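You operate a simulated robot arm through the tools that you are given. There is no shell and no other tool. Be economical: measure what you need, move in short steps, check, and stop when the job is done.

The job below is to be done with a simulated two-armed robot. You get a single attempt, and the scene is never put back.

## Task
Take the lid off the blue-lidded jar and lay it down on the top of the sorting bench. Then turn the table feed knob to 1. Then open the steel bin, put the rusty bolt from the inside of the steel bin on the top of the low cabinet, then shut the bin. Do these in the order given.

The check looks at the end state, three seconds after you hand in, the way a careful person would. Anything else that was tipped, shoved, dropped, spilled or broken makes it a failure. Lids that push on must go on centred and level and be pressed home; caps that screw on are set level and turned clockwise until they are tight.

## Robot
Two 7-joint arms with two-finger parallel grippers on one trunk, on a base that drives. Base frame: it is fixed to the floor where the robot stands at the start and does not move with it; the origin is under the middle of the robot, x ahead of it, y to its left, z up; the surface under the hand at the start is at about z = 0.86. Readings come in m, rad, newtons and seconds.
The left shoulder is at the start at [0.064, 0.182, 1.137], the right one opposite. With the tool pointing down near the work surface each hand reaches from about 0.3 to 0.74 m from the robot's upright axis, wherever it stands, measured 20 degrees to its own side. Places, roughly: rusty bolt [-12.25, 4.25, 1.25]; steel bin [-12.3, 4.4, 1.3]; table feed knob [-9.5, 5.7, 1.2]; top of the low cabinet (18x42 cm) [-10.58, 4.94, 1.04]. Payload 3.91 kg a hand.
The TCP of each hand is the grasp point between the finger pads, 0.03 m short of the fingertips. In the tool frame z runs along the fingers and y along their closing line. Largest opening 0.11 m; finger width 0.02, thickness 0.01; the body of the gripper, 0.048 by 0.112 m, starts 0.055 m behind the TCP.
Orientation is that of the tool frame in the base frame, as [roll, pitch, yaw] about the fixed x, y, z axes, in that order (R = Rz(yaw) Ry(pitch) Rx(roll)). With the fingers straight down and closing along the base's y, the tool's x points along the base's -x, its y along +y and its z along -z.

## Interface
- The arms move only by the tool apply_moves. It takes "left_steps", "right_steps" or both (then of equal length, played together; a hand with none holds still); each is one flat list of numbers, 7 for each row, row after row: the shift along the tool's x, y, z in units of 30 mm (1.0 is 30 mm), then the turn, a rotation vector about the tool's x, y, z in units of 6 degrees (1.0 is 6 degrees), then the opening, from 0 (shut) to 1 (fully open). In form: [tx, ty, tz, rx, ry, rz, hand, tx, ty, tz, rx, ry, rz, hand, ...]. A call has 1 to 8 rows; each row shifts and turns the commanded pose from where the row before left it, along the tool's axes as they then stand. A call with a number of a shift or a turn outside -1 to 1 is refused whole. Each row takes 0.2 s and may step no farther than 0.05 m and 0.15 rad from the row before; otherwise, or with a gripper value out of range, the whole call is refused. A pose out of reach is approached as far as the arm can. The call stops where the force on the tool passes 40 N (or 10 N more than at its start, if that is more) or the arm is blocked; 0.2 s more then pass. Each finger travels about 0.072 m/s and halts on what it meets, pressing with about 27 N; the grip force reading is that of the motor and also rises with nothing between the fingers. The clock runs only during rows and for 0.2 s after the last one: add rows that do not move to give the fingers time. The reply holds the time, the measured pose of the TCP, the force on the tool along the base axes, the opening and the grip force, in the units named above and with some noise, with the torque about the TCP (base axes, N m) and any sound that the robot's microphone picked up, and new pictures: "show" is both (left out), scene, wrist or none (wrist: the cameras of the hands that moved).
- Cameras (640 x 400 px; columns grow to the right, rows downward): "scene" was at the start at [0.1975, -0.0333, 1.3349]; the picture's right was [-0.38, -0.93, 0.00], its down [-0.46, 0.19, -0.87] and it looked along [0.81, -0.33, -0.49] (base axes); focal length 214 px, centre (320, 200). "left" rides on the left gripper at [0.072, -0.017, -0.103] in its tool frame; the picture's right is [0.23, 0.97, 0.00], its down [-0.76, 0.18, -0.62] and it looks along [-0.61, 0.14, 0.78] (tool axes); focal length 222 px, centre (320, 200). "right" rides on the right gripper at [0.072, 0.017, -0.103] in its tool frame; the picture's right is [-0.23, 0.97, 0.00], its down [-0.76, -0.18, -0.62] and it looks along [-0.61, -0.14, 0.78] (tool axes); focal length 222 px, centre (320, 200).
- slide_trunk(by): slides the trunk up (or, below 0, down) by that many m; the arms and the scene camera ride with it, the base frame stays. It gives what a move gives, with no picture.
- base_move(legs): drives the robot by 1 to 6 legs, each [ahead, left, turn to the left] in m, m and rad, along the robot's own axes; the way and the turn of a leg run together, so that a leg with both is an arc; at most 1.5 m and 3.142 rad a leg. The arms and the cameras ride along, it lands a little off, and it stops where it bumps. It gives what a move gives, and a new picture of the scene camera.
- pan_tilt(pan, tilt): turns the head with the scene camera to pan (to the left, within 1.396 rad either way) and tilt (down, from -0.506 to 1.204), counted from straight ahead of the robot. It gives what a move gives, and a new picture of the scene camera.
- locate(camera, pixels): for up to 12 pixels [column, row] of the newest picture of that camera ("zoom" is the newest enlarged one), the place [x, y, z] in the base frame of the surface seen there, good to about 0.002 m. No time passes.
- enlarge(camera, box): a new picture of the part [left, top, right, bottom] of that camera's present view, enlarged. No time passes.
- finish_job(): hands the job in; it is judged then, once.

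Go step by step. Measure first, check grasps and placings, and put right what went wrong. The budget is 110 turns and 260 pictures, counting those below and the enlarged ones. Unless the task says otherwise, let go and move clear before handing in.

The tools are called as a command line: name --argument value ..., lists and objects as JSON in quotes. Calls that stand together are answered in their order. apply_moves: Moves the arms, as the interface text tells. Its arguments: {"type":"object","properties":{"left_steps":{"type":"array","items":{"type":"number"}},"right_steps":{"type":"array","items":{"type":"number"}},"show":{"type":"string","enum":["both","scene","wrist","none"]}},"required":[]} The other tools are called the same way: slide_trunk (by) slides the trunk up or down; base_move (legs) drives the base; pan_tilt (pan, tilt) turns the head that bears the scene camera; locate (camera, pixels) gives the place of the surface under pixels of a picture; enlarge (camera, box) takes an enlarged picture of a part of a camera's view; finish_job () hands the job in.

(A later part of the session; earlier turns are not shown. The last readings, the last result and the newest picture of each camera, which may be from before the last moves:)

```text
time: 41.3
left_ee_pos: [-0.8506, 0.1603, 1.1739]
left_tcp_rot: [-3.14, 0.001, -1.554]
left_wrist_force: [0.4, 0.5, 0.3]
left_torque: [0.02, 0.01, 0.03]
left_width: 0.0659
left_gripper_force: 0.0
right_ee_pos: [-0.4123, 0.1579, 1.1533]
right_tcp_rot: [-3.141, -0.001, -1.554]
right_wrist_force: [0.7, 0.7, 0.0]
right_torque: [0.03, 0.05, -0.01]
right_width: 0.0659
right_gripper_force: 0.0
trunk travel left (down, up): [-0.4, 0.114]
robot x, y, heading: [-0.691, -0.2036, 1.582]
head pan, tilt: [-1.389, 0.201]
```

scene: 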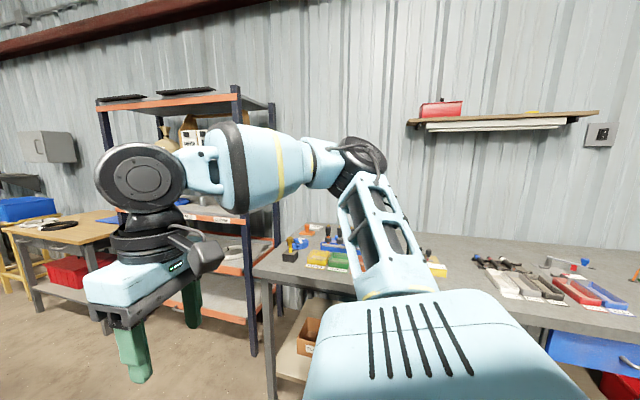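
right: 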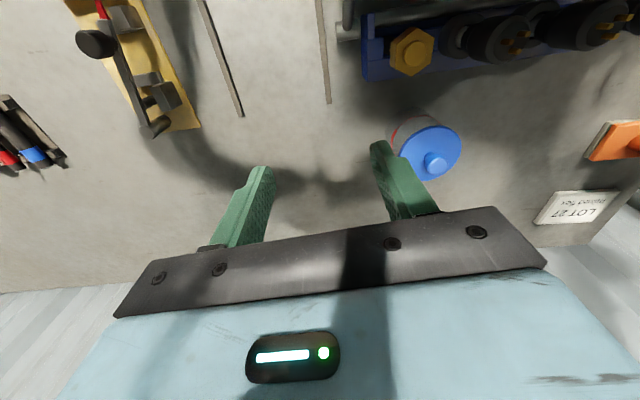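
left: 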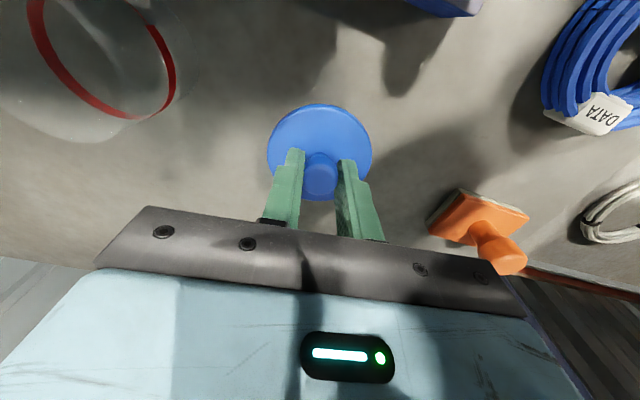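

The partition's near end at (200,200) of the left-pan view leaves an opening on the -y side leading to -x. I'll measure that opening.

pan_tilt --pan 1.39 --tilt 0.35

locate --camera "scene" --pixels '[[205, 230], [200, 100], [190, 180], [160, 210], [190, 150], [150, 240], [80, 270], [30, 280], [150, 300], [20, 350], [230, 250], [300, 250]]'

```text
time: 43.8
left_ee_pos: [-0.8509, 0.1608, 1.1731]
left_tcp_rot: [-3.142, 0.0, -1.555]
left_wrist_force: [0.3, 0.1, 0.0]
left_torque: [0.01, 0.01, 0.0]
left_width: 0.066
left_gripper_force: 0.1
right_ee_pos: [-0.4117, 0.1578, 1.155]
right_tcp_rot: [-3.141, 0.0, -1.555]
right_wrist_force: [0.9, -0.2, 0.6]
right_torque: [-0.03, 0.0, 0.0]
right_width: 0.0661
right_gripper_force: 0.1
trunk travel left (down, up): [-0.4, 0.114]
robot x, y, heading: [-0.6906, -0.1993, 1.583]
head pan, tilt: [1.389, 0.351]
```

scene: 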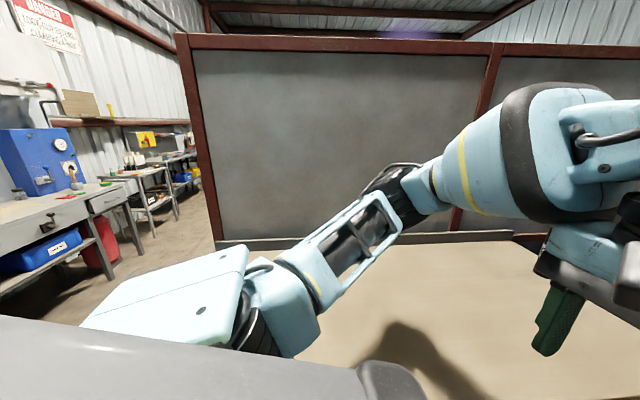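

```text
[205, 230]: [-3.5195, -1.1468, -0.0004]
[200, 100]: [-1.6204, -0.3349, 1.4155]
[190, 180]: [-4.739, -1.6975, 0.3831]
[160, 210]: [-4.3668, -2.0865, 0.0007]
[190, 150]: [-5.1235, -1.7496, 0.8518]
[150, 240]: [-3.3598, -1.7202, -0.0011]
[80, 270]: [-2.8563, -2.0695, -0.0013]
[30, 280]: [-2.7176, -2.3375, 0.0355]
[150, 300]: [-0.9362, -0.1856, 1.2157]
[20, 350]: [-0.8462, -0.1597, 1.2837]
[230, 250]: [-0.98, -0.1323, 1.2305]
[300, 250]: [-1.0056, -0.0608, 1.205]
```

The partition ends at y≈-0.33, with an open lane around y≈-1.2. I'll turn to face -y to see before driving.

pan_tilt --pan 0.0 --tilt 0.35

base_move --legs '[[0, 0, -1.58], [0, 0, -1.58]]'

locate --camera "scene" --pixels '[[320, 200], [320, 260], [320, 320], [320, 380], [150, 200], [150, 300], [500, 200], [500, 300], [580, 200], [60, 200]]'

```text
time: 45.3
left_ee_pos: [-0.8507, 0.1602, 1.1727]
left_tcp_rot: [-3.142, -0.001, -1.557]
left_wrist_force: [0.4, 0.2, 0.3]
left_torque: [-0.01, -0.01, 0.0]
left_width: 0.066
left_gripper_force: 0.0
right_ee_pos: [-0.4129, 0.1565, 1.1525]
right_tcp_rot: [3.14, 0.001, -1.555]
right_wrist_force: [-0.6, 0.6, 0.0]
right_torque: [-0.02, -0.01, 0.0]
right_width: 0.066
right_gripper_force: 0.1
trunk travel left (down, up): [-0.4, 0.114]
robot x, y, heading: [-0.6893, -0.2007, 1.59]
head pan, tilt: [0.0, 0.351]
```

scene: 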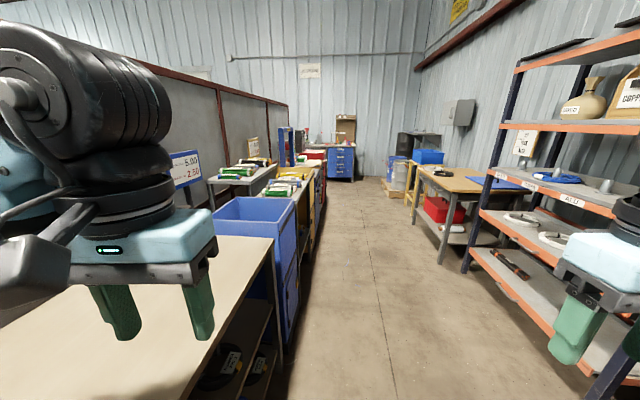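

```text
time: 53.3
left_ee_pos: [-0.5301, -0.5701, 1.1731]
left_tcp_rot: [3.14, 0.001, 1.584]
left_wrist_force: [-0.7, -0.2, -0.3]
left_torque: [0.02, 0.03, -0.01]
left_width: 0.0661
left_gripper_force: 0.0
right_ee_pos: [-0.9692, -0.5664, 1.1548]
right_tcp_rot: [-3.141, 0.001, 1.584]
right_wrist_force: [-0.6, -0.1, 0.7]
right_torque: [0.05, 0.04, 0.03]
right_width: 0.066
right_gripper_force: 0.1
trunk travel left (down, up): [-0.4, 0.114]
robot x, y, heading: [-0.6904, -0.2058, -1.56]
head pan, tilt: [0.0, 0.351]
```

scene: 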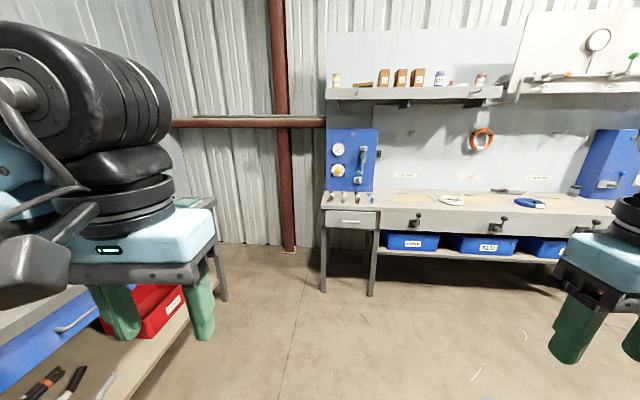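

```text
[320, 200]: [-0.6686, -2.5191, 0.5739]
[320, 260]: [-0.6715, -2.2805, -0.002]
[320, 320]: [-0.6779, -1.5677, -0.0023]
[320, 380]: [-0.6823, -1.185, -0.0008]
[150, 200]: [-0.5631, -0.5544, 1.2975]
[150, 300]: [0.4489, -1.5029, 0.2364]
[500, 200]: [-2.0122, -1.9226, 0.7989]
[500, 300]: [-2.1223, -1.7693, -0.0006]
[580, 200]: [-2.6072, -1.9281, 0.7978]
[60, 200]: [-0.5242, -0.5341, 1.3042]
```

Lane width runs from y≈-0.35 to -1.85. I'll drive ahead 0.87 m, then turn right to face -x.

base_move --legs '[[0.87, 0, 0], [0, 0, -1.57]]'

locate --camera "scene" --pixels '[[320, 160], [320, 200], [320, 260], [320, 320], [220, 200], [200, 300], [420, 200], [440, 300], [270, 170], [370, 170]]'

```text
time: 61.8
left_ee_pos: [-1.0418, -1.2446, 1.1738]
left_tcp_rot: [3.14, 0.002, 0.02]
left_wrist_force: [0.1, 0.1, 0.1]
left_torque: [-0.02, 0.01, -0.01]
left_width: 0.0658
left_gripper_force: 0.0
right_ee_pos: [-1.0397, -0.8058, 1.1536]
right_tcp_rot: [3.141, 0.001, 0.02]
right_wrist_force: [-0.2, 0.3, 0.5]
right_torque: [0.02, -0.01, -0.03]
right_width: 0.0661
right_gripper_force: 0.0
trunk travel left (down, up): [-0.4, 0.114]
robot x, y, heading: [-0.6754, -1.0831, -3.124]
head pan, tilt: [0.0, 0.351]
```

scene: 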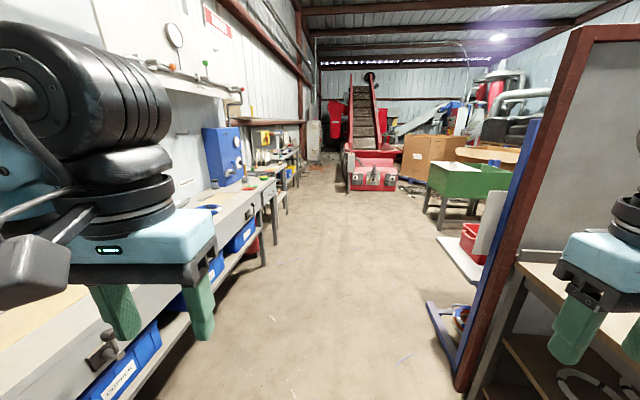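

```text
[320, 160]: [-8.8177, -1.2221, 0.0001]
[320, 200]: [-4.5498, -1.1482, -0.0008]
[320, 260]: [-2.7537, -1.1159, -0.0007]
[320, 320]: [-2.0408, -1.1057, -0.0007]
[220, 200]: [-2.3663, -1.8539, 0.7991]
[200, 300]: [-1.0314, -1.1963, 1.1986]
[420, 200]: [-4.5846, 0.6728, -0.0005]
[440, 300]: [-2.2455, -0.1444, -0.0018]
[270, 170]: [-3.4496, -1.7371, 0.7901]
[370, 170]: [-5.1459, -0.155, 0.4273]
```

The lane ahead is clear, with a red conveyor from x≈-5. I'll drive 2.4 m ahead and look right.

base_move --legs '[[1.3, 0, 0], [1.2, 0, 0]]'

pan_tilt --pan -0.9 --tilt 0.25

locate --camera "scene" --pixels '[[320, 160], [320, 200], [320, 260], [220, 200], [200, 260], [420, 200], [440, 260], [270, 170], [370, 170], [100, 220], [150, 180]]'

```text
time: 73.9
left_ee_pos: [-3.5258, -1.257, 1.1741]
left_tcp_rot: [3.141, 0.0, 0.006]
left_wrist_force: [-0.3, -0.1, 0.5]
left_torque: [0.04, 0.03, 0.01]
left_width: 0.0659
left_gripper_force: 0.1
right_ee_pos: [-3.5181, -0.8178, 1.1533]
right_tcp_rot: [3.141, 0.003, 0.005]
right_wrist_force: [0.3, -0.5, 0.1]
right_torque: [-0.01, -0.01, -0.02]
right_width: 0.0662
right_gripper_force: 0.0
trunk travel left (down, up): [-0.4, 0.114]
robot x, y, heading: [-3.1599, -1.0995, -3.142]
head pan, tilt: [0.0, 0.351]
```

scene: 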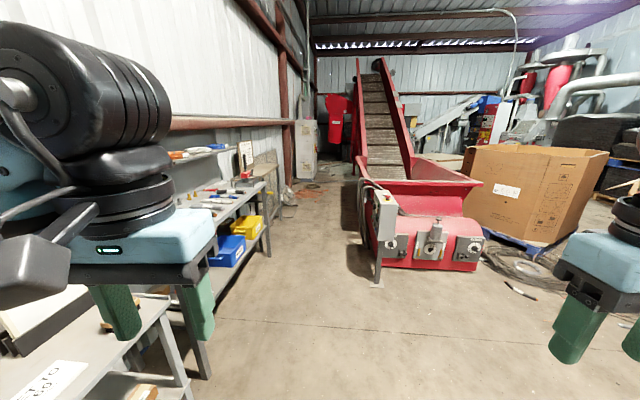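

```text
time: 75.1
left_ee_pos: [-3.5263, -1.2564, 1.1742]
left_tcp_rot: [-3.141, -0.001, 0.006]
left_wrist_force: [-0.3, 0.4, -0.5]
left_torque: [0.01, -0.01, -0.02]
left_width: 0.066
left_gripper_force: 0.0
right_ee_pos: [-3.5184, -0.8193, 1.1532]
right_tcp_rot: [-3.141, 0.002, 0.004]
right_wrist_force: [0.5, 0.6, 0.7]
right_torque: [0.01, -0.02, 0.03]
right_width: 0.0662
right_gripper_force: 0.0
trunk travel left (down, up): [-0.4, 0.114]
robot x, y, heading: [-3.1607, -1.1004, -3.143]
head pan, tilt: [-0.901, 0.25]
```

scene: 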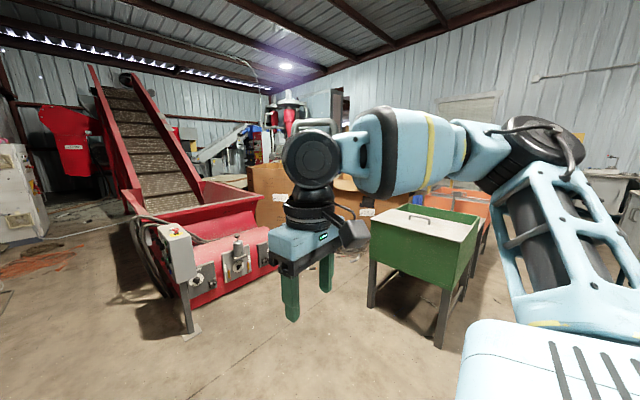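

```text
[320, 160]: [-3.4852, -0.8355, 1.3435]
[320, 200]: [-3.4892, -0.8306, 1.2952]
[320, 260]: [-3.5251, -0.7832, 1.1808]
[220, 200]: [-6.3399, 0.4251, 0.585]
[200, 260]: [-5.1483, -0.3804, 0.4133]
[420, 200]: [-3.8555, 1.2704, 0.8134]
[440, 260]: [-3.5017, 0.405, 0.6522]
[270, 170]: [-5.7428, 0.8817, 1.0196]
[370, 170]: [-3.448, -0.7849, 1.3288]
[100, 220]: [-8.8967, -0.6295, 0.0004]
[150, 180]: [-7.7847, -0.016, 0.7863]
```

There may be a way +y between the green table and the cardboard box. I'll advance 1 m and turn right to look.

pan_tilt --pan 0 --tilt 0.35

base_move --legs '[[0.9, 0, 0], [0, 0, -1.57]]'

locate --camera "scene" --pixels '[[320, 160], [320, 200], [320, 260], [320, 340], [250, 200], [220, 260], [400, 200], [440, 260], [270, 170], [370, 170], [300, 150]]'

```text
time: 76.3
left_ee_pos: [-3.5259, -1.2575, 1.1734]
left_tcp_rot: [-3.14, 0.001, 0.004]
left_wrist_force: [-0.8, -0.4, -0.1]
left_torque: [0.03, 0.01, 0.02]
left_width: 0.0661
left_gripper_force: 0.1
right_ee_pos: [-3.5174, -0.8187, 1.1537]
right_tcp_rot: [3.142, 0.004, 0.004]
right_wrist_force: [-0.4, 0.2, -0.2]
right_torque: [0.02, 0.03, 0.03]
right_width: 0.066
right_gripper_force: 0.2
trunk travel left (down, up): [-0.4, 0.114]
robot x, y, heading: [-3.158, -1.0996, -3.13]
head pan, tilt: [0.0, 0.351]
```

scene: 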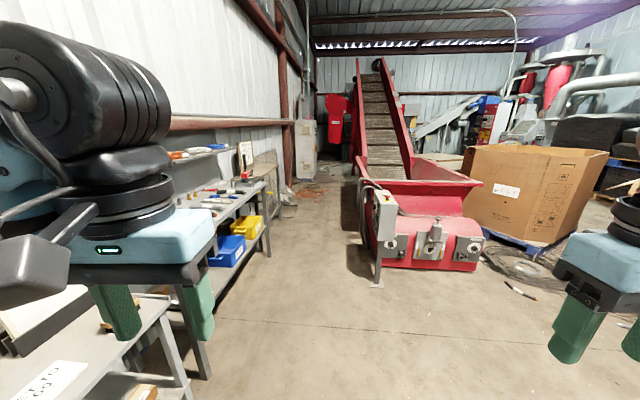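

```text
time: 84.8
left_ee_pos: [-4.2207, -0.75, 1.1737]
left_tcp_rot: [-3.139, -0.001, -1.529]
left_wrist_force: [-0.3, -0.6, 0.2]
left_torque: [-0.03, -0.01, 0.01]
left_width: 0.0661
left_gripper_force: 0.1
right_ee_pos: [-3.7823, -0.7413, 1.1551]
right_tcp_rot: [3.141, 0.002, -1.531]
right_wrist_force: [0.1, 0.0, -0.5]
right_torque: [-0.02, 0.03, 0.0]
right_width: 0.0658
right_gripper_force: 0.1
trunk travel left (down, up): [-0.4, 0.114]
robot x, y, heading: [-4.0504, -1.1083, 1.611]
head pan, tilt: [0.0, 0.351]
```

scene: 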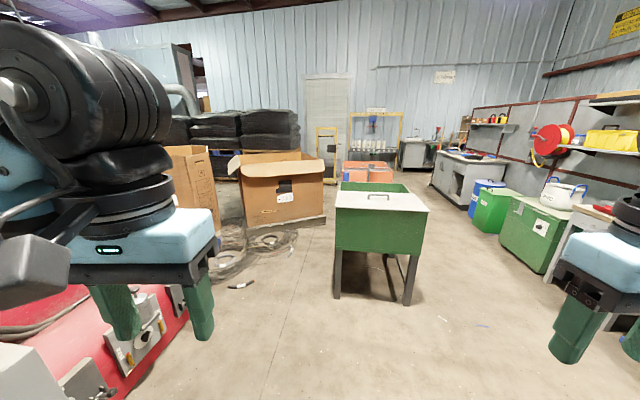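

```text
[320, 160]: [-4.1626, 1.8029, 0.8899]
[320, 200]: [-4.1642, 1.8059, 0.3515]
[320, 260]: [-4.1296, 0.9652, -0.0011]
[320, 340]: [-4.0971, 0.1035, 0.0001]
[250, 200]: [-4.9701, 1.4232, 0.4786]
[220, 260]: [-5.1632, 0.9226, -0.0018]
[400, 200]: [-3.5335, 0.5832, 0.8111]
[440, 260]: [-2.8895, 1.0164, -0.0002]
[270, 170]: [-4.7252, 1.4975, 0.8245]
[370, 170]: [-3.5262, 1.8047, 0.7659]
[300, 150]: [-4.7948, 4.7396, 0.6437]
```

The aisle right of the green table looks open. I'll measure the right side and the far floor.

locate --camera "scene" --pixels '[[505, 235], [470, 220], [430, 175], [420, 200], [435, 215], [400, 165], [330, 165], [300, 140], [345, 150], [230, 165], [310, 180], [540, 280]]'

enlarge --camera "scene" --box '[180, 60, 500, 260]'

```text
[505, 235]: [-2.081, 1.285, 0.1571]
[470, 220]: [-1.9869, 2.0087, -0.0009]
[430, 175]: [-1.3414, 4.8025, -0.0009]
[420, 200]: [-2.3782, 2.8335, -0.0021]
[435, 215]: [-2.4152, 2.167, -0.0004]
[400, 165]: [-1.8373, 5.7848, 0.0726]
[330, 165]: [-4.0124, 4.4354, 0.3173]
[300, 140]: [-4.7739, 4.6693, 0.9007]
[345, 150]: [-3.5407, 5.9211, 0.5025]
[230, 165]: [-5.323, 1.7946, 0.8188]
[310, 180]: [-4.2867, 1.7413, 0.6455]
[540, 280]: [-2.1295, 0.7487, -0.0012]
```

```text
2.00 times, centred on (340, 160) of scene
```

zoom: 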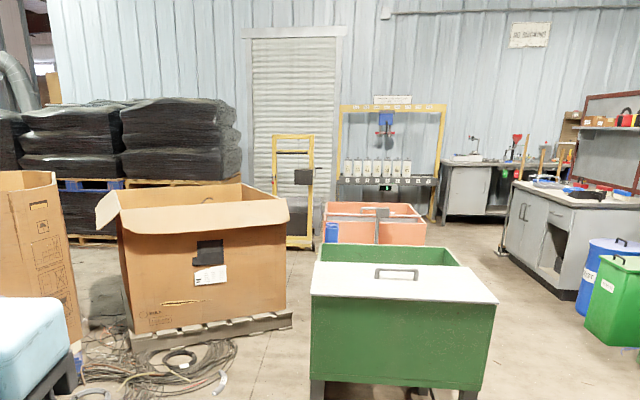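

I'll strafe right 1.32 m into that aisle, straighten the heading, and go ahead about 1 m.

base_move --legs '[[0, -1.32, -0.04], [1.2, 0, 0]]'

locate --camera "scene" --pixels '[[240, 230], [200, 260], [260, 210], [420, 260], [400, 220], [450, 300], [320, 200], [320, 180], [300, 170], [200, 180]]'

```text
time: 102.4
left_ee_pos: [-2.8892, 0.4838, 1.1732]
left_tcp_rot: [-3.14, 0.001, -1.557]
left_wrist_force: [-0.6, -0.8, -0.3]
left_torque: [-0.01, 0.05, 0.05]
left_width: 0.0659
left_gripper_force: 0.0
right_ee_pos: [-2.4493, 0.4808, 1.1546]
right_tcp_rot: [-3.141, 0.002, -1.558]
right_wrist_force: [0.3, 0.2, -1.2]
right_torque: [0.03, 0.02, 0.0]
right_width: 0.0659
right_gripper_force: 0.0
trunk travel left (down, up): [-0.4, 0.114]
robot x, y, heading: [-2.7271, 0.1184, 1.583]
head pan, tilt: [0.0, 0.351]
```

scene: 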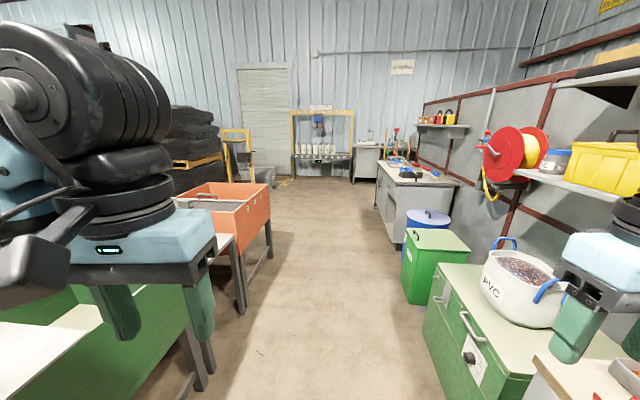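

```text
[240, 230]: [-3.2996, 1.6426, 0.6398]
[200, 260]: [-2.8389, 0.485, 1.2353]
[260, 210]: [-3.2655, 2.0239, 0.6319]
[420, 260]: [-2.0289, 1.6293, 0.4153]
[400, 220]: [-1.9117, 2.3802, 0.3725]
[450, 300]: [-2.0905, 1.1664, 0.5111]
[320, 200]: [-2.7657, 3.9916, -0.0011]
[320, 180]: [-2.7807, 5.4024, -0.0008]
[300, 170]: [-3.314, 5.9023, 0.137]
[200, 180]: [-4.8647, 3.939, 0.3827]
```

The aisle is clear: left edge x≈-3.27, right edge -2.05. I'll drive ahead 2.9 m and look left.

base_move --legs '[[1.5, 0, 0], [1.4, 0, 0]]'

pan_tilt --pan 1.1 --tilt 0.25

locate --camera "scene" --pixels '[[320, 160], [320, 200], [320, 260], [220, 200], [220, 260], [420, 180], [440, 260], [270, 170], [380, 160], [500, 180]]'

```text
time: 116.2
left_ee_pos: [-2.9354, 3.3409, 1.174]
left_tcp_rot: [-3.141, 0.001, -1.552]
left_wrist_force: [-0.5, 0.3, 0.2]
left_torque: [-0.02, -0.02, 0.0]
left_width: 0.0658
left_gripper_force: 0.1
right_ee_pos: [-2.4968, 3.3391, 1.1544]
right_tcp_rot: [3.141, 0.002, -1.552]
right_wrist_force: [0.0, 0.2, 0.4]
right_torque: [-0.01, 0.02, 0.03]
right_width: 0.0658
right_gripper_force: 0.1
trunk travel left (down, up): [-0.4, 0.114]
robot x, y, heading: [-2.7744, 2.9752, 1.587]
head pan, tilt: [0.0, 0.351]
```

scene: 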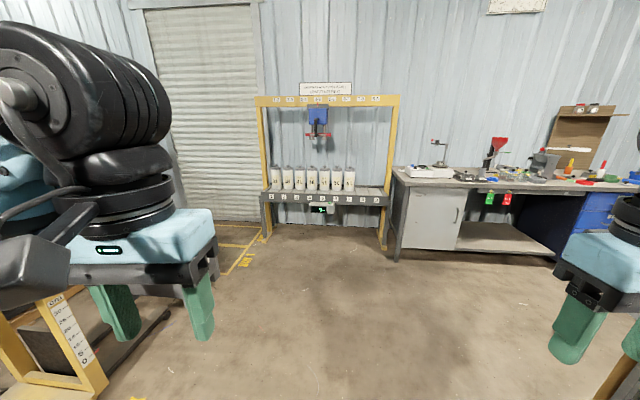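

```text
time: 117.5
left_ee_pos: [-2.9367, 3.3414, 1.174]
left_tcp_rot: [-3.14, 0.0, -1.551]
left_wrist_force: [-0.8, -0.3, 0.2]
left_torque: [-0.04, -0.01, 0.01]
left_width: 0.0659
left_gripper_force: 0.1
right_ee_pos: [-2.4965, 3.3403, 1.1542]
right_tcp_rot: [-3.141, 0.003, -1.552]
right_wrist_force: [-0.8, -0.7, -0.1]
right_torque: [-0.01, -0.02, 0.03]
right_width: 0.066
right_gripper_force: 0.1
trunk travel left (down, up): [-0.4, 0.114]
robot x, y, heading: [-2.7764, 2.9702, 1.588]
head pan, tilt: [1.1, 0.25]
```

scene: 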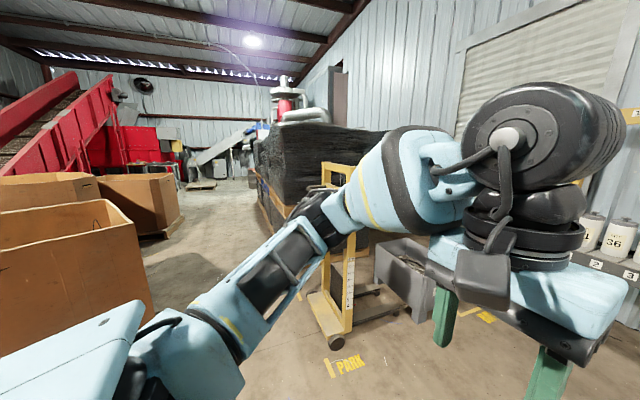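

```text
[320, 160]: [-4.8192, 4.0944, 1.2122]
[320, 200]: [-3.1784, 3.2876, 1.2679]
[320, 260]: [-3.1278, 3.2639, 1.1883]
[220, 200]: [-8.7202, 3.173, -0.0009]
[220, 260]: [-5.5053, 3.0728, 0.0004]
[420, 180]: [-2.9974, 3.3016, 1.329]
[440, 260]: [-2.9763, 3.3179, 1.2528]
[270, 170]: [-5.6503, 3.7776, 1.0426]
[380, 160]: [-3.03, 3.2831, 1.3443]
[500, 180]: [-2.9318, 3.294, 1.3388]
```

A lane to -x runs at y≈3.0 between the cardboard boxes and the black stacks. I'll turn left to face it.

pan_tilt --pan 0 --tilt 0.35

base_move --legs '[[0, 0, 1.554]]'

locate --camera "scene" --pixels '[[320, 160], [320, 200], [320, 260], [320, 320], [250, 200], [230, 260], [400, 200], [430, 260], [270, 170], [370, 170], [250, 300], [420, 310]]'

```text
time: 118.8
left_ee_pos: [-2.9367, 3.3413, 1.1741]
left_tcp_rot: [-3.139, 0.0, -1.552]
left_wrist_force: [0.5, -1.1, -0.3]
left_torque: [0.0, 0.0, 0.01]
left_width: 0.0661
left_gripper_force: 0.1
right_ee_pos: [-2.4967, 3.34, 1.1543]
right_tcp_rot: [3.14, 0.002, -1.552]
right_wrist_force: [0.5, 0.7, -0.4]
right_torque: [0.04, -0.01, 0.01]
right_width: 0.066
right_gripper_force: 0.1
trunk travel left (down, up): [-0.4, 0.114]
robot x, y, heading: [-2.7749, 2.9748, 1.588]
head pan, tilt: [0.0, 0.351]
```

scene: 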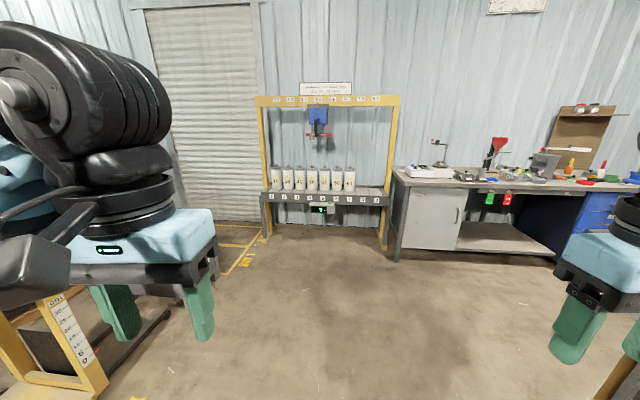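

```text
time: 123.0
left_ee_pos: [-3.1441, 2.8302, 1.1746]
left_tcp_rot: [-3.14, 0.0, -0.022]
left_wrist_force: [0.3, 0.4, -0.6]
left_torque: [0.03, 0.0, 0.01]
left_width: 0.0662
left_gripper_force: 0.1
right_ee_pos: [-3.1247, 3.2682, 1.1544]
right_tcp_rot: [-3.14, 0.0, -0.022]
right_wrist_force: [-0.4, 0.3, 0.1]
right_torque: [-0.04, 0.01, 0.01]
right_width: 0.0661
right_gripper_force: 0.1
trunk travel left (down, up): [-0.4, 0.114]
robot x, y, heading: [-2.773, 2.9787, 3.117]
head pan, tilt: [0.0, 0.351]
```

scene: 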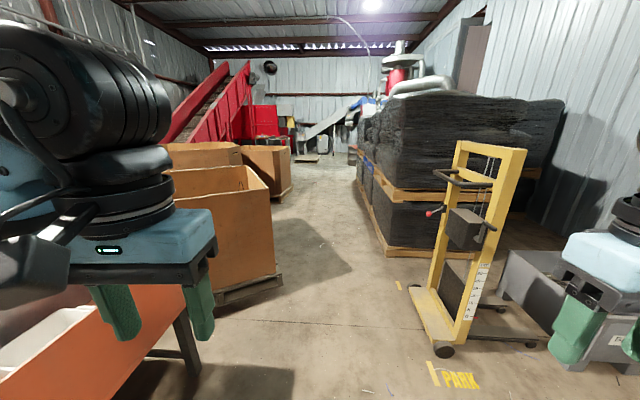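

```text
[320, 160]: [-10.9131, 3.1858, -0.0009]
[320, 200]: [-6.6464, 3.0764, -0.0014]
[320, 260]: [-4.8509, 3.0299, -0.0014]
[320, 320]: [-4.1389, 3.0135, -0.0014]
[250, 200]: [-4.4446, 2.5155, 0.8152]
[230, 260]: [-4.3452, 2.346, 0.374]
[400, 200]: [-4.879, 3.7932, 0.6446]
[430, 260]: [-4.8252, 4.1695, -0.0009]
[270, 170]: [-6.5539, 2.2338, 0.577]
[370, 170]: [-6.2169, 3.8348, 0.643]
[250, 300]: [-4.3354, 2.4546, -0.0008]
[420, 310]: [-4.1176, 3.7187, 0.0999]
```

The lane centre is at about y≈3.08. I'll check the trolley and pallet edges before driving through.

locate --camera "scene" --pixels '[[430, 213], [452, 180], [410, 292], [440, 350], [282, 272], [278, 200], [388, 252], [358, 165], [291, 190], [458, 145]]'

```text
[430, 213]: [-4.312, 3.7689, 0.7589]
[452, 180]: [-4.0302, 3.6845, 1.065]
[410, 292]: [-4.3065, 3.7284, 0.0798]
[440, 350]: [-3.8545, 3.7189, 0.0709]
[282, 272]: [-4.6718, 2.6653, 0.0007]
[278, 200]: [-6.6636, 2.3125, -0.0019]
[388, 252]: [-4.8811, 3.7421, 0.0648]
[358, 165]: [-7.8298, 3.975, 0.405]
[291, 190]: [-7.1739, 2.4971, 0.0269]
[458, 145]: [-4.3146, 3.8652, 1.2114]
```

base_move --legs '[[0, -0.14, 0.024], [1.5, 0, 0], [1.5, 0, 0]]'

locate --camera "scene" --pixels '[[320, 160], [320, 200], [320, 260], [250, 200], [230, 260], [400, 200], [430, 260], [270, 170], [370, 170], [420, 160]]'

```text
time: 138.9
left_ee_pos: [-6.1408, 2.9762, 1.1731]
left_tcp_rot: [-3.141, 0.0, 0.004]
left_wrist_force: [0.1, -0.3, 0.4]
left_torque: [-0.01, 0.03, -0.01]
left_width: 0.0659
left_gripper_force: 0.2
right_ee_pos: [-6.1318, 3.4139, 1.1542]
right_tcp_rot: [3.141, 0.003, 0.003]
right_wrist_force: [-0.1, 0.9, -0.1]
right_torque: [0.0, 0.0, -0.01]
right_width: 0.0661
right_gripper_force: 0.0
trunk travel left (down, up): [-0.4, 0.114]
robot x, y, heading: [-5.7717, 3.1297, -3.138]
head pan, tilt: [0.0, 0.351]
```

scene: 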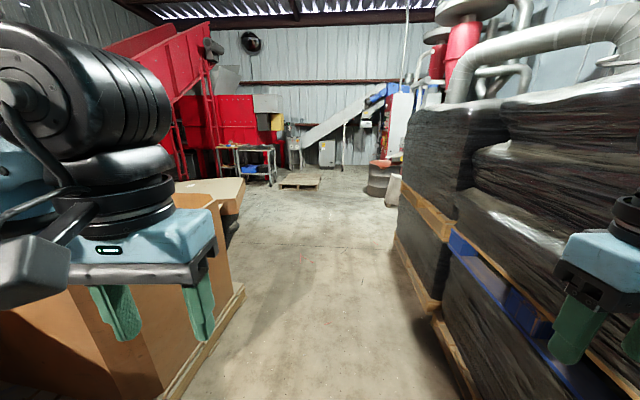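

```text
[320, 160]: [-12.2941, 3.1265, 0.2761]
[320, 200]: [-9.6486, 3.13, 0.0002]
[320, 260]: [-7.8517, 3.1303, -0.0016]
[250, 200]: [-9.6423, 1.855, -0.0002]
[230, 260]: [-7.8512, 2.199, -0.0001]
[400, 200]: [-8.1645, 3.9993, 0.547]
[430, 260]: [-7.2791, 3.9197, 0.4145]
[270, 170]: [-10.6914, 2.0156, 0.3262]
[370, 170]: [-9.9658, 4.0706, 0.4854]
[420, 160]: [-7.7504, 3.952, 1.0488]
```

Clear ahead to x≈-9.6. I'll drive 2.6 m further and look right for the feed knob machine.

base_move --legs '[[1.4, 0, 0], [1.2, 0, 0]]'

pan_tilt --pan -0.8 --tilt 0.25

locate --camera "scene" --pixels '[[320, 160], [320, 200], [320, 260], [250, 200], [230, 260], [400, 200], [430, 260], [270, 170], [370, 170], [420, 160]]'

```text
time: 151.6
left_ee_pos: [-8.7355, 2.9116, 1.1739]
left_tcp_rot: [-3.139, 0.0, 0.025]
left_wrist_force: [0.4, 0.9, 0.0]
left_torque: [-0.01, -0.02, 0.0]
left_width: 0.0657
left_gripper_force: 0.0
right_ee_pos: [-8.7377, 3.3508, 1.1535]
right_tcp_rot: [3.141, 0.001, 0.024]
right_wrist_force: [-0.8, 0.6, 0.5]
right_torque: [0.0, 0.01, 0.01]
right_width: 0.0661
right_gripper_force: 0.1
trunk travel left (down, up): [-0.4, 0.114]
robot x, y, heading: [-8.3745, 3.0738, -3.117]
head pan, tilt: [0.0, 0.351]
```

scene: 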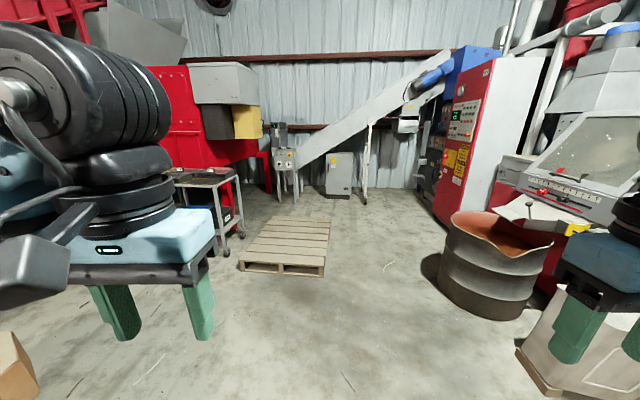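

```text
time: 152.7
left_ee_pos: [-8.7368, 2.9122, 1.1734]
left_tcp_rot: [-3.14, -0.001, 0.026]
left_wrist_force: [0.3, -0.1, -0.5]
left_torque: [0.0, 0.04, 0.02]
left_width: 0.066
left_gripper_force: 0.0
right_ee_pos: [-8.7367, 3.3496, 1.1537]
right_tcp_rot: [3.14, 0.001, 0.024]
right_wrist_force: [-0.3, 0.6, 0.1]
right_torque: [0.01, -0.05, 0.03]
right_width: 0.0661
right_gripper_force: 0.0
trunk travel left (down, up): [-0.4, 0.114]
robot x, y, heading: [-8.3725, 3.0759, -3.114]
head pan, tilt: [-0.799, 0.25]
```

scene: 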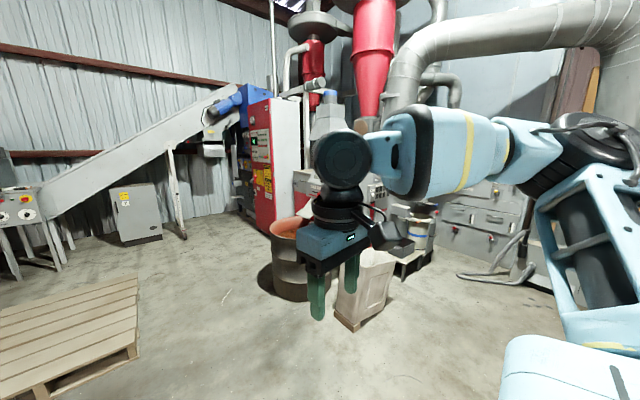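

```text
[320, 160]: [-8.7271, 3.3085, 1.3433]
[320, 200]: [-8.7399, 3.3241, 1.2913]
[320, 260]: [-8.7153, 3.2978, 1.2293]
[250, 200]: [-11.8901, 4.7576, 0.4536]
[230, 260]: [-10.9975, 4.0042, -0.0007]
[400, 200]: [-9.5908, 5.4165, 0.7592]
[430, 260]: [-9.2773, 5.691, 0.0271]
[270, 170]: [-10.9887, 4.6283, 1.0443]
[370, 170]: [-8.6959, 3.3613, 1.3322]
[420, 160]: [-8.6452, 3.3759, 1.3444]
```

Turning right to face the machine near (-9.5, 5.5).

pan_tilt --pan 0 --tilt 0.3

base_move --legs '[[0.9, 0, 0], [0, 0, -1.6]]'

enlarge --camera "scene" --box '[160, 40, 480, 240]'

locate --camera "scene" --pixels '[[320, 160], [320, 200], [320, 260], [250, 200], [230, 260], [400, 200], [430, 260], [270, 170], [370, 170], [420, 160], [200, 180]]'

```text
time: 153.9
left_ee_pos: [-8.7362, 2.9109, 1.174]
left_tcp_rot: [-3.139, -0.001, 0.024]
left_wrist_force: [0.3, 0.3, 0.9]
left_torque: [-0.02, -0.04, 0.03]
left_width: 0.0658
left_gripper_force: 0.1
right_ee_pos: [-8.7381, 3.3511, 1.154]
right_tcp_rot: [-3.14, 0.002, 0.024]
right_wrist_force: [0.2, 0.1, 0.0]
right_torque: [-0.03, 0.03, 0.01]
right_width: 0.0661
right_gripper_force: 0.0
trunk travel left (down, up): [-0.4, 0.114]
robot x, y, heading: [-8.3734, 3.0747, -3.114]
head pan, tilt: [0.0, 0.3]
```

scene: 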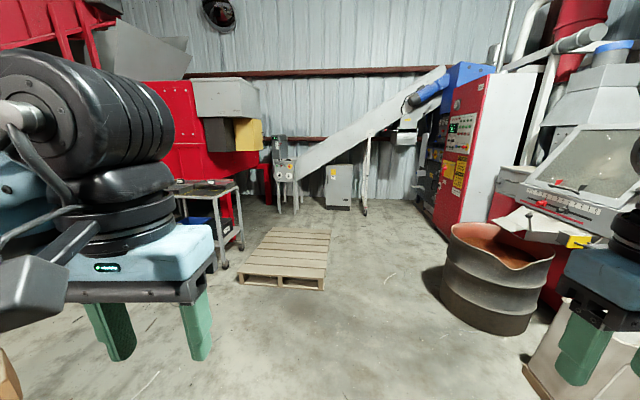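

```text
time: 162.6
left_ee_pos: [-9.4214, 3.4255, 1.1742]
left_tcp_rot: [-3.141, 0.0, -1.597]
left_wrist_force: [-0.5, 0.2, 0.2]
left_torque: [0.03, 0.01, 0.04]
left_width: 0.066
left_gripper_force: 0.1
right_ee_pos: [-8.9824, 3.4046, 1.154]
right_tcp_rot: [-3.141, 0.002, -1.599]
right_wrist_force: [0.5, 0.3, -0.1]
right_torque: [0.0, 0.0, 0.0]
right_width: 0.0659
right_gripper_force: 0.1
trunk travel left (down, up): [-0.4, 0.114]
robot x, y, heading: [-9.2764, 3.0552, 1.544]
head pan, tilt: [0.0, 0.3]
```

scene: 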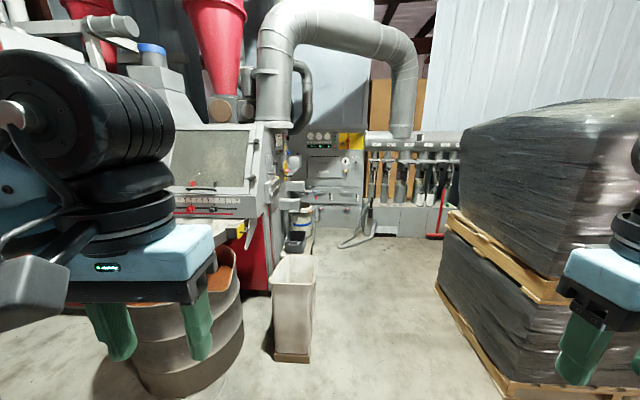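

```text
2.00 times, centred on (320, 140) of scene
```

zoom: 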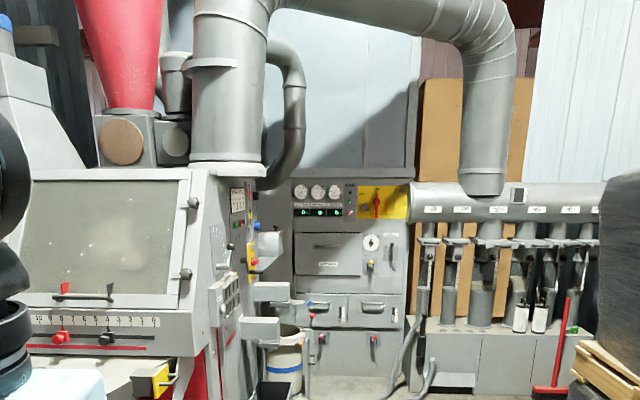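

```text
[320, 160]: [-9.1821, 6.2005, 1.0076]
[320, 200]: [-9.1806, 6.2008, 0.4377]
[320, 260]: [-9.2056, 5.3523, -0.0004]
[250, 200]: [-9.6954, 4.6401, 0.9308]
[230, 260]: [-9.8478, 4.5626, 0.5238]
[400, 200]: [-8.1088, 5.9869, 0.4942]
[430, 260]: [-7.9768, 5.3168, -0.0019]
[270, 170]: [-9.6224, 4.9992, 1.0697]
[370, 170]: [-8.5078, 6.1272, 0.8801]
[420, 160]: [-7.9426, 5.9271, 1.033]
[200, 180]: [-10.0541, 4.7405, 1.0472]
```

The knob should be on the right flank of the machine at x≈-9.5, facing +x. I'll enlarge that flank and measure it.

enlarge --camera "scene" --box '[256, 110, 352, 170]'

locate --camera "scene" --pixels '[[282, 145], [283, 165], [300, 185], [310, 190], [272, 190], [262, 180], [313, 330], [318, 270], [350, 240], [400, 235], [375, 210], [285, 350]]'

```text
6.67 times, centred on (304, 140) of scene
```

zoom: 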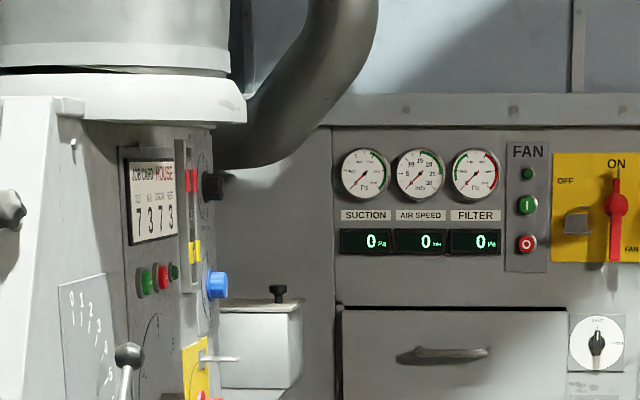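

```text
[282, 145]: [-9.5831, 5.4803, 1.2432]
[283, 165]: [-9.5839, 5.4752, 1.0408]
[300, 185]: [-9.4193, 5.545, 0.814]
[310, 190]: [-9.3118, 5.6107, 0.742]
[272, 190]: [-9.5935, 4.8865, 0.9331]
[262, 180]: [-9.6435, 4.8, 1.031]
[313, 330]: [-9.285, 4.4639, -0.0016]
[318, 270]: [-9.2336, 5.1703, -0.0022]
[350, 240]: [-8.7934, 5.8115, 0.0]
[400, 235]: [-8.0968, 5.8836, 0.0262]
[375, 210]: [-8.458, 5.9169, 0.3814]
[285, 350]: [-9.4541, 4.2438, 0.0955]
```

locate --camera "scene" --pixels '[[430, 300], [445, 260], [480, 340], [452, 180], [462, 130], [450, 210], [440, 280], [500, 380], [430, 240], [317, 300]]'

```text
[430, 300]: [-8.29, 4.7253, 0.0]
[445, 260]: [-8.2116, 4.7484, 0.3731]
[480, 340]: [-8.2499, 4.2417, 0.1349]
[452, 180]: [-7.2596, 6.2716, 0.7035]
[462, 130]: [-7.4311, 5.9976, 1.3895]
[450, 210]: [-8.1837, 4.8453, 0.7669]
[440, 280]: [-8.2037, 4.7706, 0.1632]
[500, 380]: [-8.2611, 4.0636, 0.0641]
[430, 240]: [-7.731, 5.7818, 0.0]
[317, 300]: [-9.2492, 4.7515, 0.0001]
```

The corridor between the white bin (x≈-9.24) and the stack (x≈-8.25) is 1 m wide. I'll centre at x≈-8.75, go ahead, and look left.

base_move --legs '[[0, -0.53, 0.026], [1.0, 0, 0], [1.0, 0, 0]]'

pan_tilt --pan 1.2 --tilt 0.35

```text
time: 171.3
left_ee_pos: [-8.9252, 4.2023, 1.1791]
left_tcp_rot: [-3.123, 0.027, -1.601]
left_wrist_force: [-0.2, -1.5, -0.2]
left_torque: [0.05, 0.01, 0.04]
left_width: 0.0663
left_gripper_force: 0.1
right_ee_pos: [-8.4918, 4.1742, 1.1834]
right_tcp_rot: [-3.113, 0.087, -1.581]
right_wrist_force: [-0.6, -0.2, 0.5]
right_torque: [0.01, -0.02, -0.03]
right_width: 0.0657
right_gripper_force: 0.0
trunk travel left (down, up): [-0.4, 0.114]
robot x, y, heading: [-8.7659, 3.8576, 1.542]
head pan, tilt: [0.0, 0.3]
stopped in leg 2: the robot was blocked; the commanded pose is now the measured one
```

scene: 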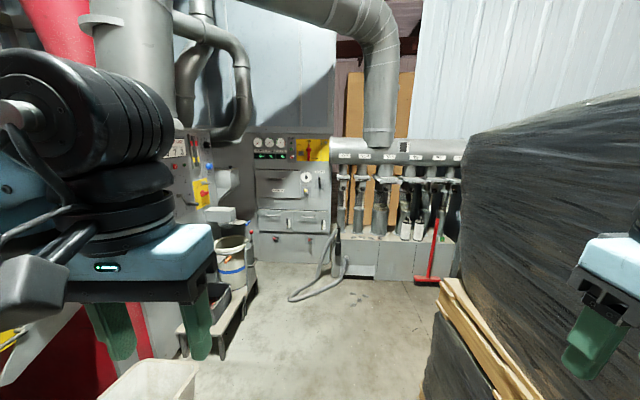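

```text
time: 172.7
left_ee_pos: [-8.927, 4.2013, 1.1811]
left_tcp_rot: [-3.121, 0.032, -1.598]
left_wrist_force: [1.1, -0.3, 1.0]
left_torque: [0.04, 0.03, -0.01]
left_width: 0.0661
left_gripper_force: 0.0
right_ee_pos: [-8.4912, 4.174, 1.1838]
right_tcp_rot: [-3.112, 0.084, -1.581]
right_wrist_force: [0.2, 0.5, 0.1]
right_torque: [0.01, 0.01, 0.02]
right_width: 0.066
right_gripper_force: 0.0
trunk travel left (down, up): [-0.4, 0.114]
robot x, y, heading: [-8.7602, 3.8621, 1.54]
head pan, tilt: [1.201, 0.351]
```

scene: 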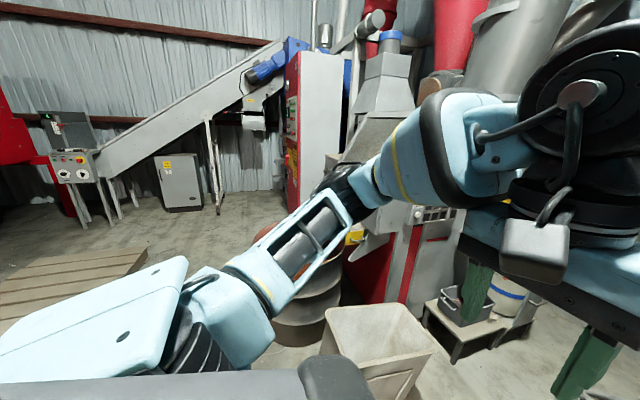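

Blocked: the right arm likely touched the black stack (right tcp tilted). I'll back off a little and look to the right.

base_move --legs '[[-0.15, 0, 0]]'

pan_tilt --pan -1.0 --tilt 0.5

pan_tilt --pan 0.5 --tilt 0.7

```text
time: 174.1
left_ee_pos: [-8.9129, 4.0828, 1.1746]
left_tcp_rot: [-3.138, 0.0, -1.59]
left_wrist_force: [-0.2, -0.3, 0.1]
left_torque: [0.01, -0.01, -0.01]
left_width: 0.0658
left_gripper_force: 0.1
right_ee_pos: [-8.4746, 4.0607, 1.1657]
right_tcp_rot: [-3.134, 0.042, -1.577]
right_wrist_force: [-0.9, -0.4, 0.3]
right_torque: [-0.01, -0.03, -0.02]
right_width: 0.0659
right_gripper_force: 0.0
trunk travel left (down, up): [-0.4, 0.114]
robot x, y, heading: [-8.7612, 3.7122, 1.551]
head pan, tilt: [1.201, 0.351]
```

scene: 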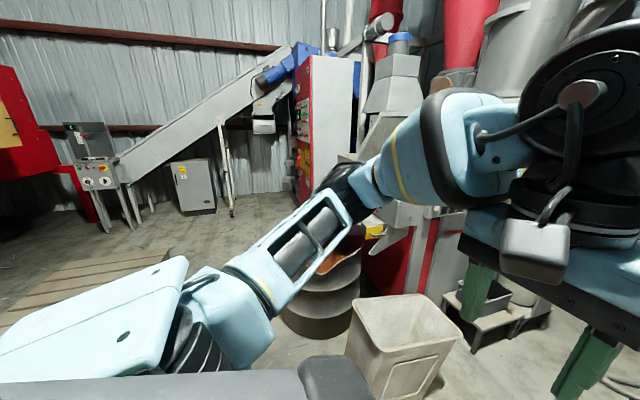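

```text
time: 176.2
left_ee_pos: [-8.9107, 4.0829, 1.1739]
left_tcp_rot: [-3.141, 0.001, -1.59]
left_wrist_force: [-1.0, -0.9, -0.1]
left_torque: [0.01, 0.02, 0.0]
left_width: 0.066
left_gripper_force: 0.0
right_ee_pos: [-8.4732, 4.062, 1.1658]
right_tcp_rot: [-3.135, 0.044, -1.58]
right_wrist_force: [0.1, -0.7, -1.1]
right_torque: [-0.02, 0.01, 0.0]
right_width: 0.0659
right_gripper_force: 0.1
trunk travel left (down, up): [-0.4, 0.114]
robot x, y, heading: [-8.7673, 3.7113, 1.544]
head pan, tilt: [-1.0, 0.499]
```

scene: 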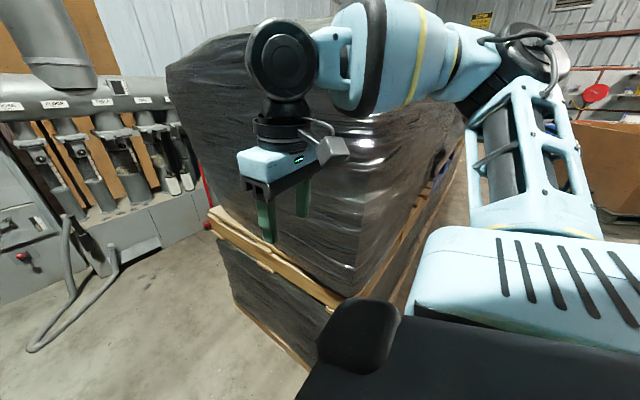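

```text
time: 177.8
left_ee_pos: [-8.9116, 4.0842, 1.1742]
left_tcp_rot: [-3.141, -0.001, -1.59]
left_wrist_force: [0.2, -0.6, 0.9]
left_torque: [-0.01, -0.03, 0.02]
left_width: 0.0658
left_gripper_force: 0.0
right_ee_pos: [-8.4741, 4.0622, 1.1657]
right_tcp_rot: [-3.135, 0.043, -1.576]
right_wrist_force: [-1.0, -0.4, -0.4]
right_torque: [-0.04, -0.01, 0.02]
right_width: 0.066
right_gripper_force: 0.0
trunk travel left (down, up): [-0.4, 0.114]
robot x, y, heading: [-8.7645, 3.7141, 1.551]
head pan, tilt: [0.499, 0.7]
```

scene: 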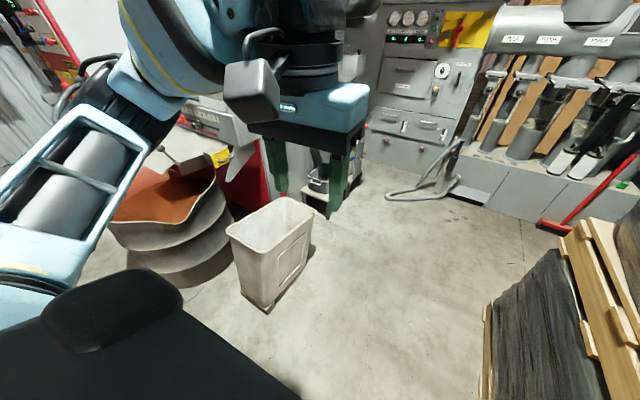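

locate --camera "scene" --pixels '[[314, 210], [300, 290], [265, 312], [310, 245], [487, 310], [483, 390], [560, 250], [120, 290], [250, 350], [180, 310]]'

pan_tilt --pan -0.5 --tilt 0.6

```text
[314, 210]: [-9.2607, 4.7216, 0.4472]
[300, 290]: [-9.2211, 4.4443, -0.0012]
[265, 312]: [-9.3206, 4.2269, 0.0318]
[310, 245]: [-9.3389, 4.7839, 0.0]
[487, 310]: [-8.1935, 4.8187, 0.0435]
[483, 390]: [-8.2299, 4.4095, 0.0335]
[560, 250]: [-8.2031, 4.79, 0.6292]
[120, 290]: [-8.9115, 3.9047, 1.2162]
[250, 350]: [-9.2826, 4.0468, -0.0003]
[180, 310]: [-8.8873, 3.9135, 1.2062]
```

```text
time: 179.0
left_ee_pos: [-8.9129, 4.0834, 1.1743]
left_tcp_rot: [-3.139, 0.0, -1.591]
left_wrist_force: [0.1, -0.2, 0.3]
left_torque: [0.03, 0.02, -0.02]
left_width: 0.0662
left_gripper_force: 0.1
right_ee_pos: [-8.474, 4.0614, 1.1648]
right_tcp_rot: [-3.136, 0.042, -1.577]
right_wrist_force: [-0.4, 0.8, -0.4]
right_torque: [0.03, -0.03, -0.02]
right_width: 0.0662
right_gripper_force: 0.1
trunk travel left (down, up): [-0.4, 0.114]
robot x, y, heading: [-8.7633, 3.7133, 1.551]
head pan, tilt: [-0.499, 0.6]
```

scene: 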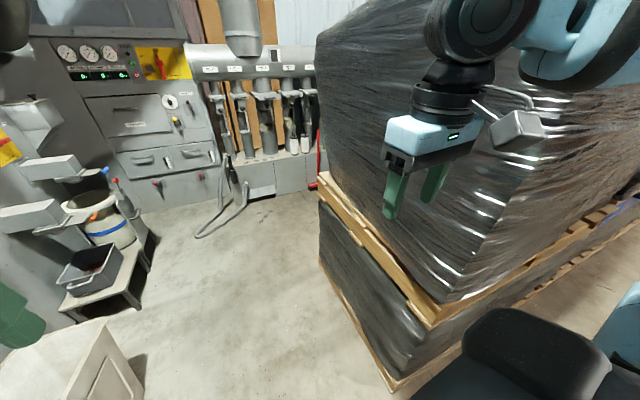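

locate --camera "scene" --pixels '[[438, 300], [440, 260], [350, 180], [330, 60], [330, 120], [520, 130], [380, 370], [322, 200], [500, 200], [540, 60]]'

```text
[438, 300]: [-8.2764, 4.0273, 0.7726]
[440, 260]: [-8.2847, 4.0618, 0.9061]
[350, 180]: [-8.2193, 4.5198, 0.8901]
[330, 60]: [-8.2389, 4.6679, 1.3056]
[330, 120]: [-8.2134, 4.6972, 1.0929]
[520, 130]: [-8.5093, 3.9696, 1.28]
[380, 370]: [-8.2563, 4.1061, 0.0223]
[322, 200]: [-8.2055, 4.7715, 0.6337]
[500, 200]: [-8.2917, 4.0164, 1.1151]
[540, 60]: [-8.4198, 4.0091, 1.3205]
```

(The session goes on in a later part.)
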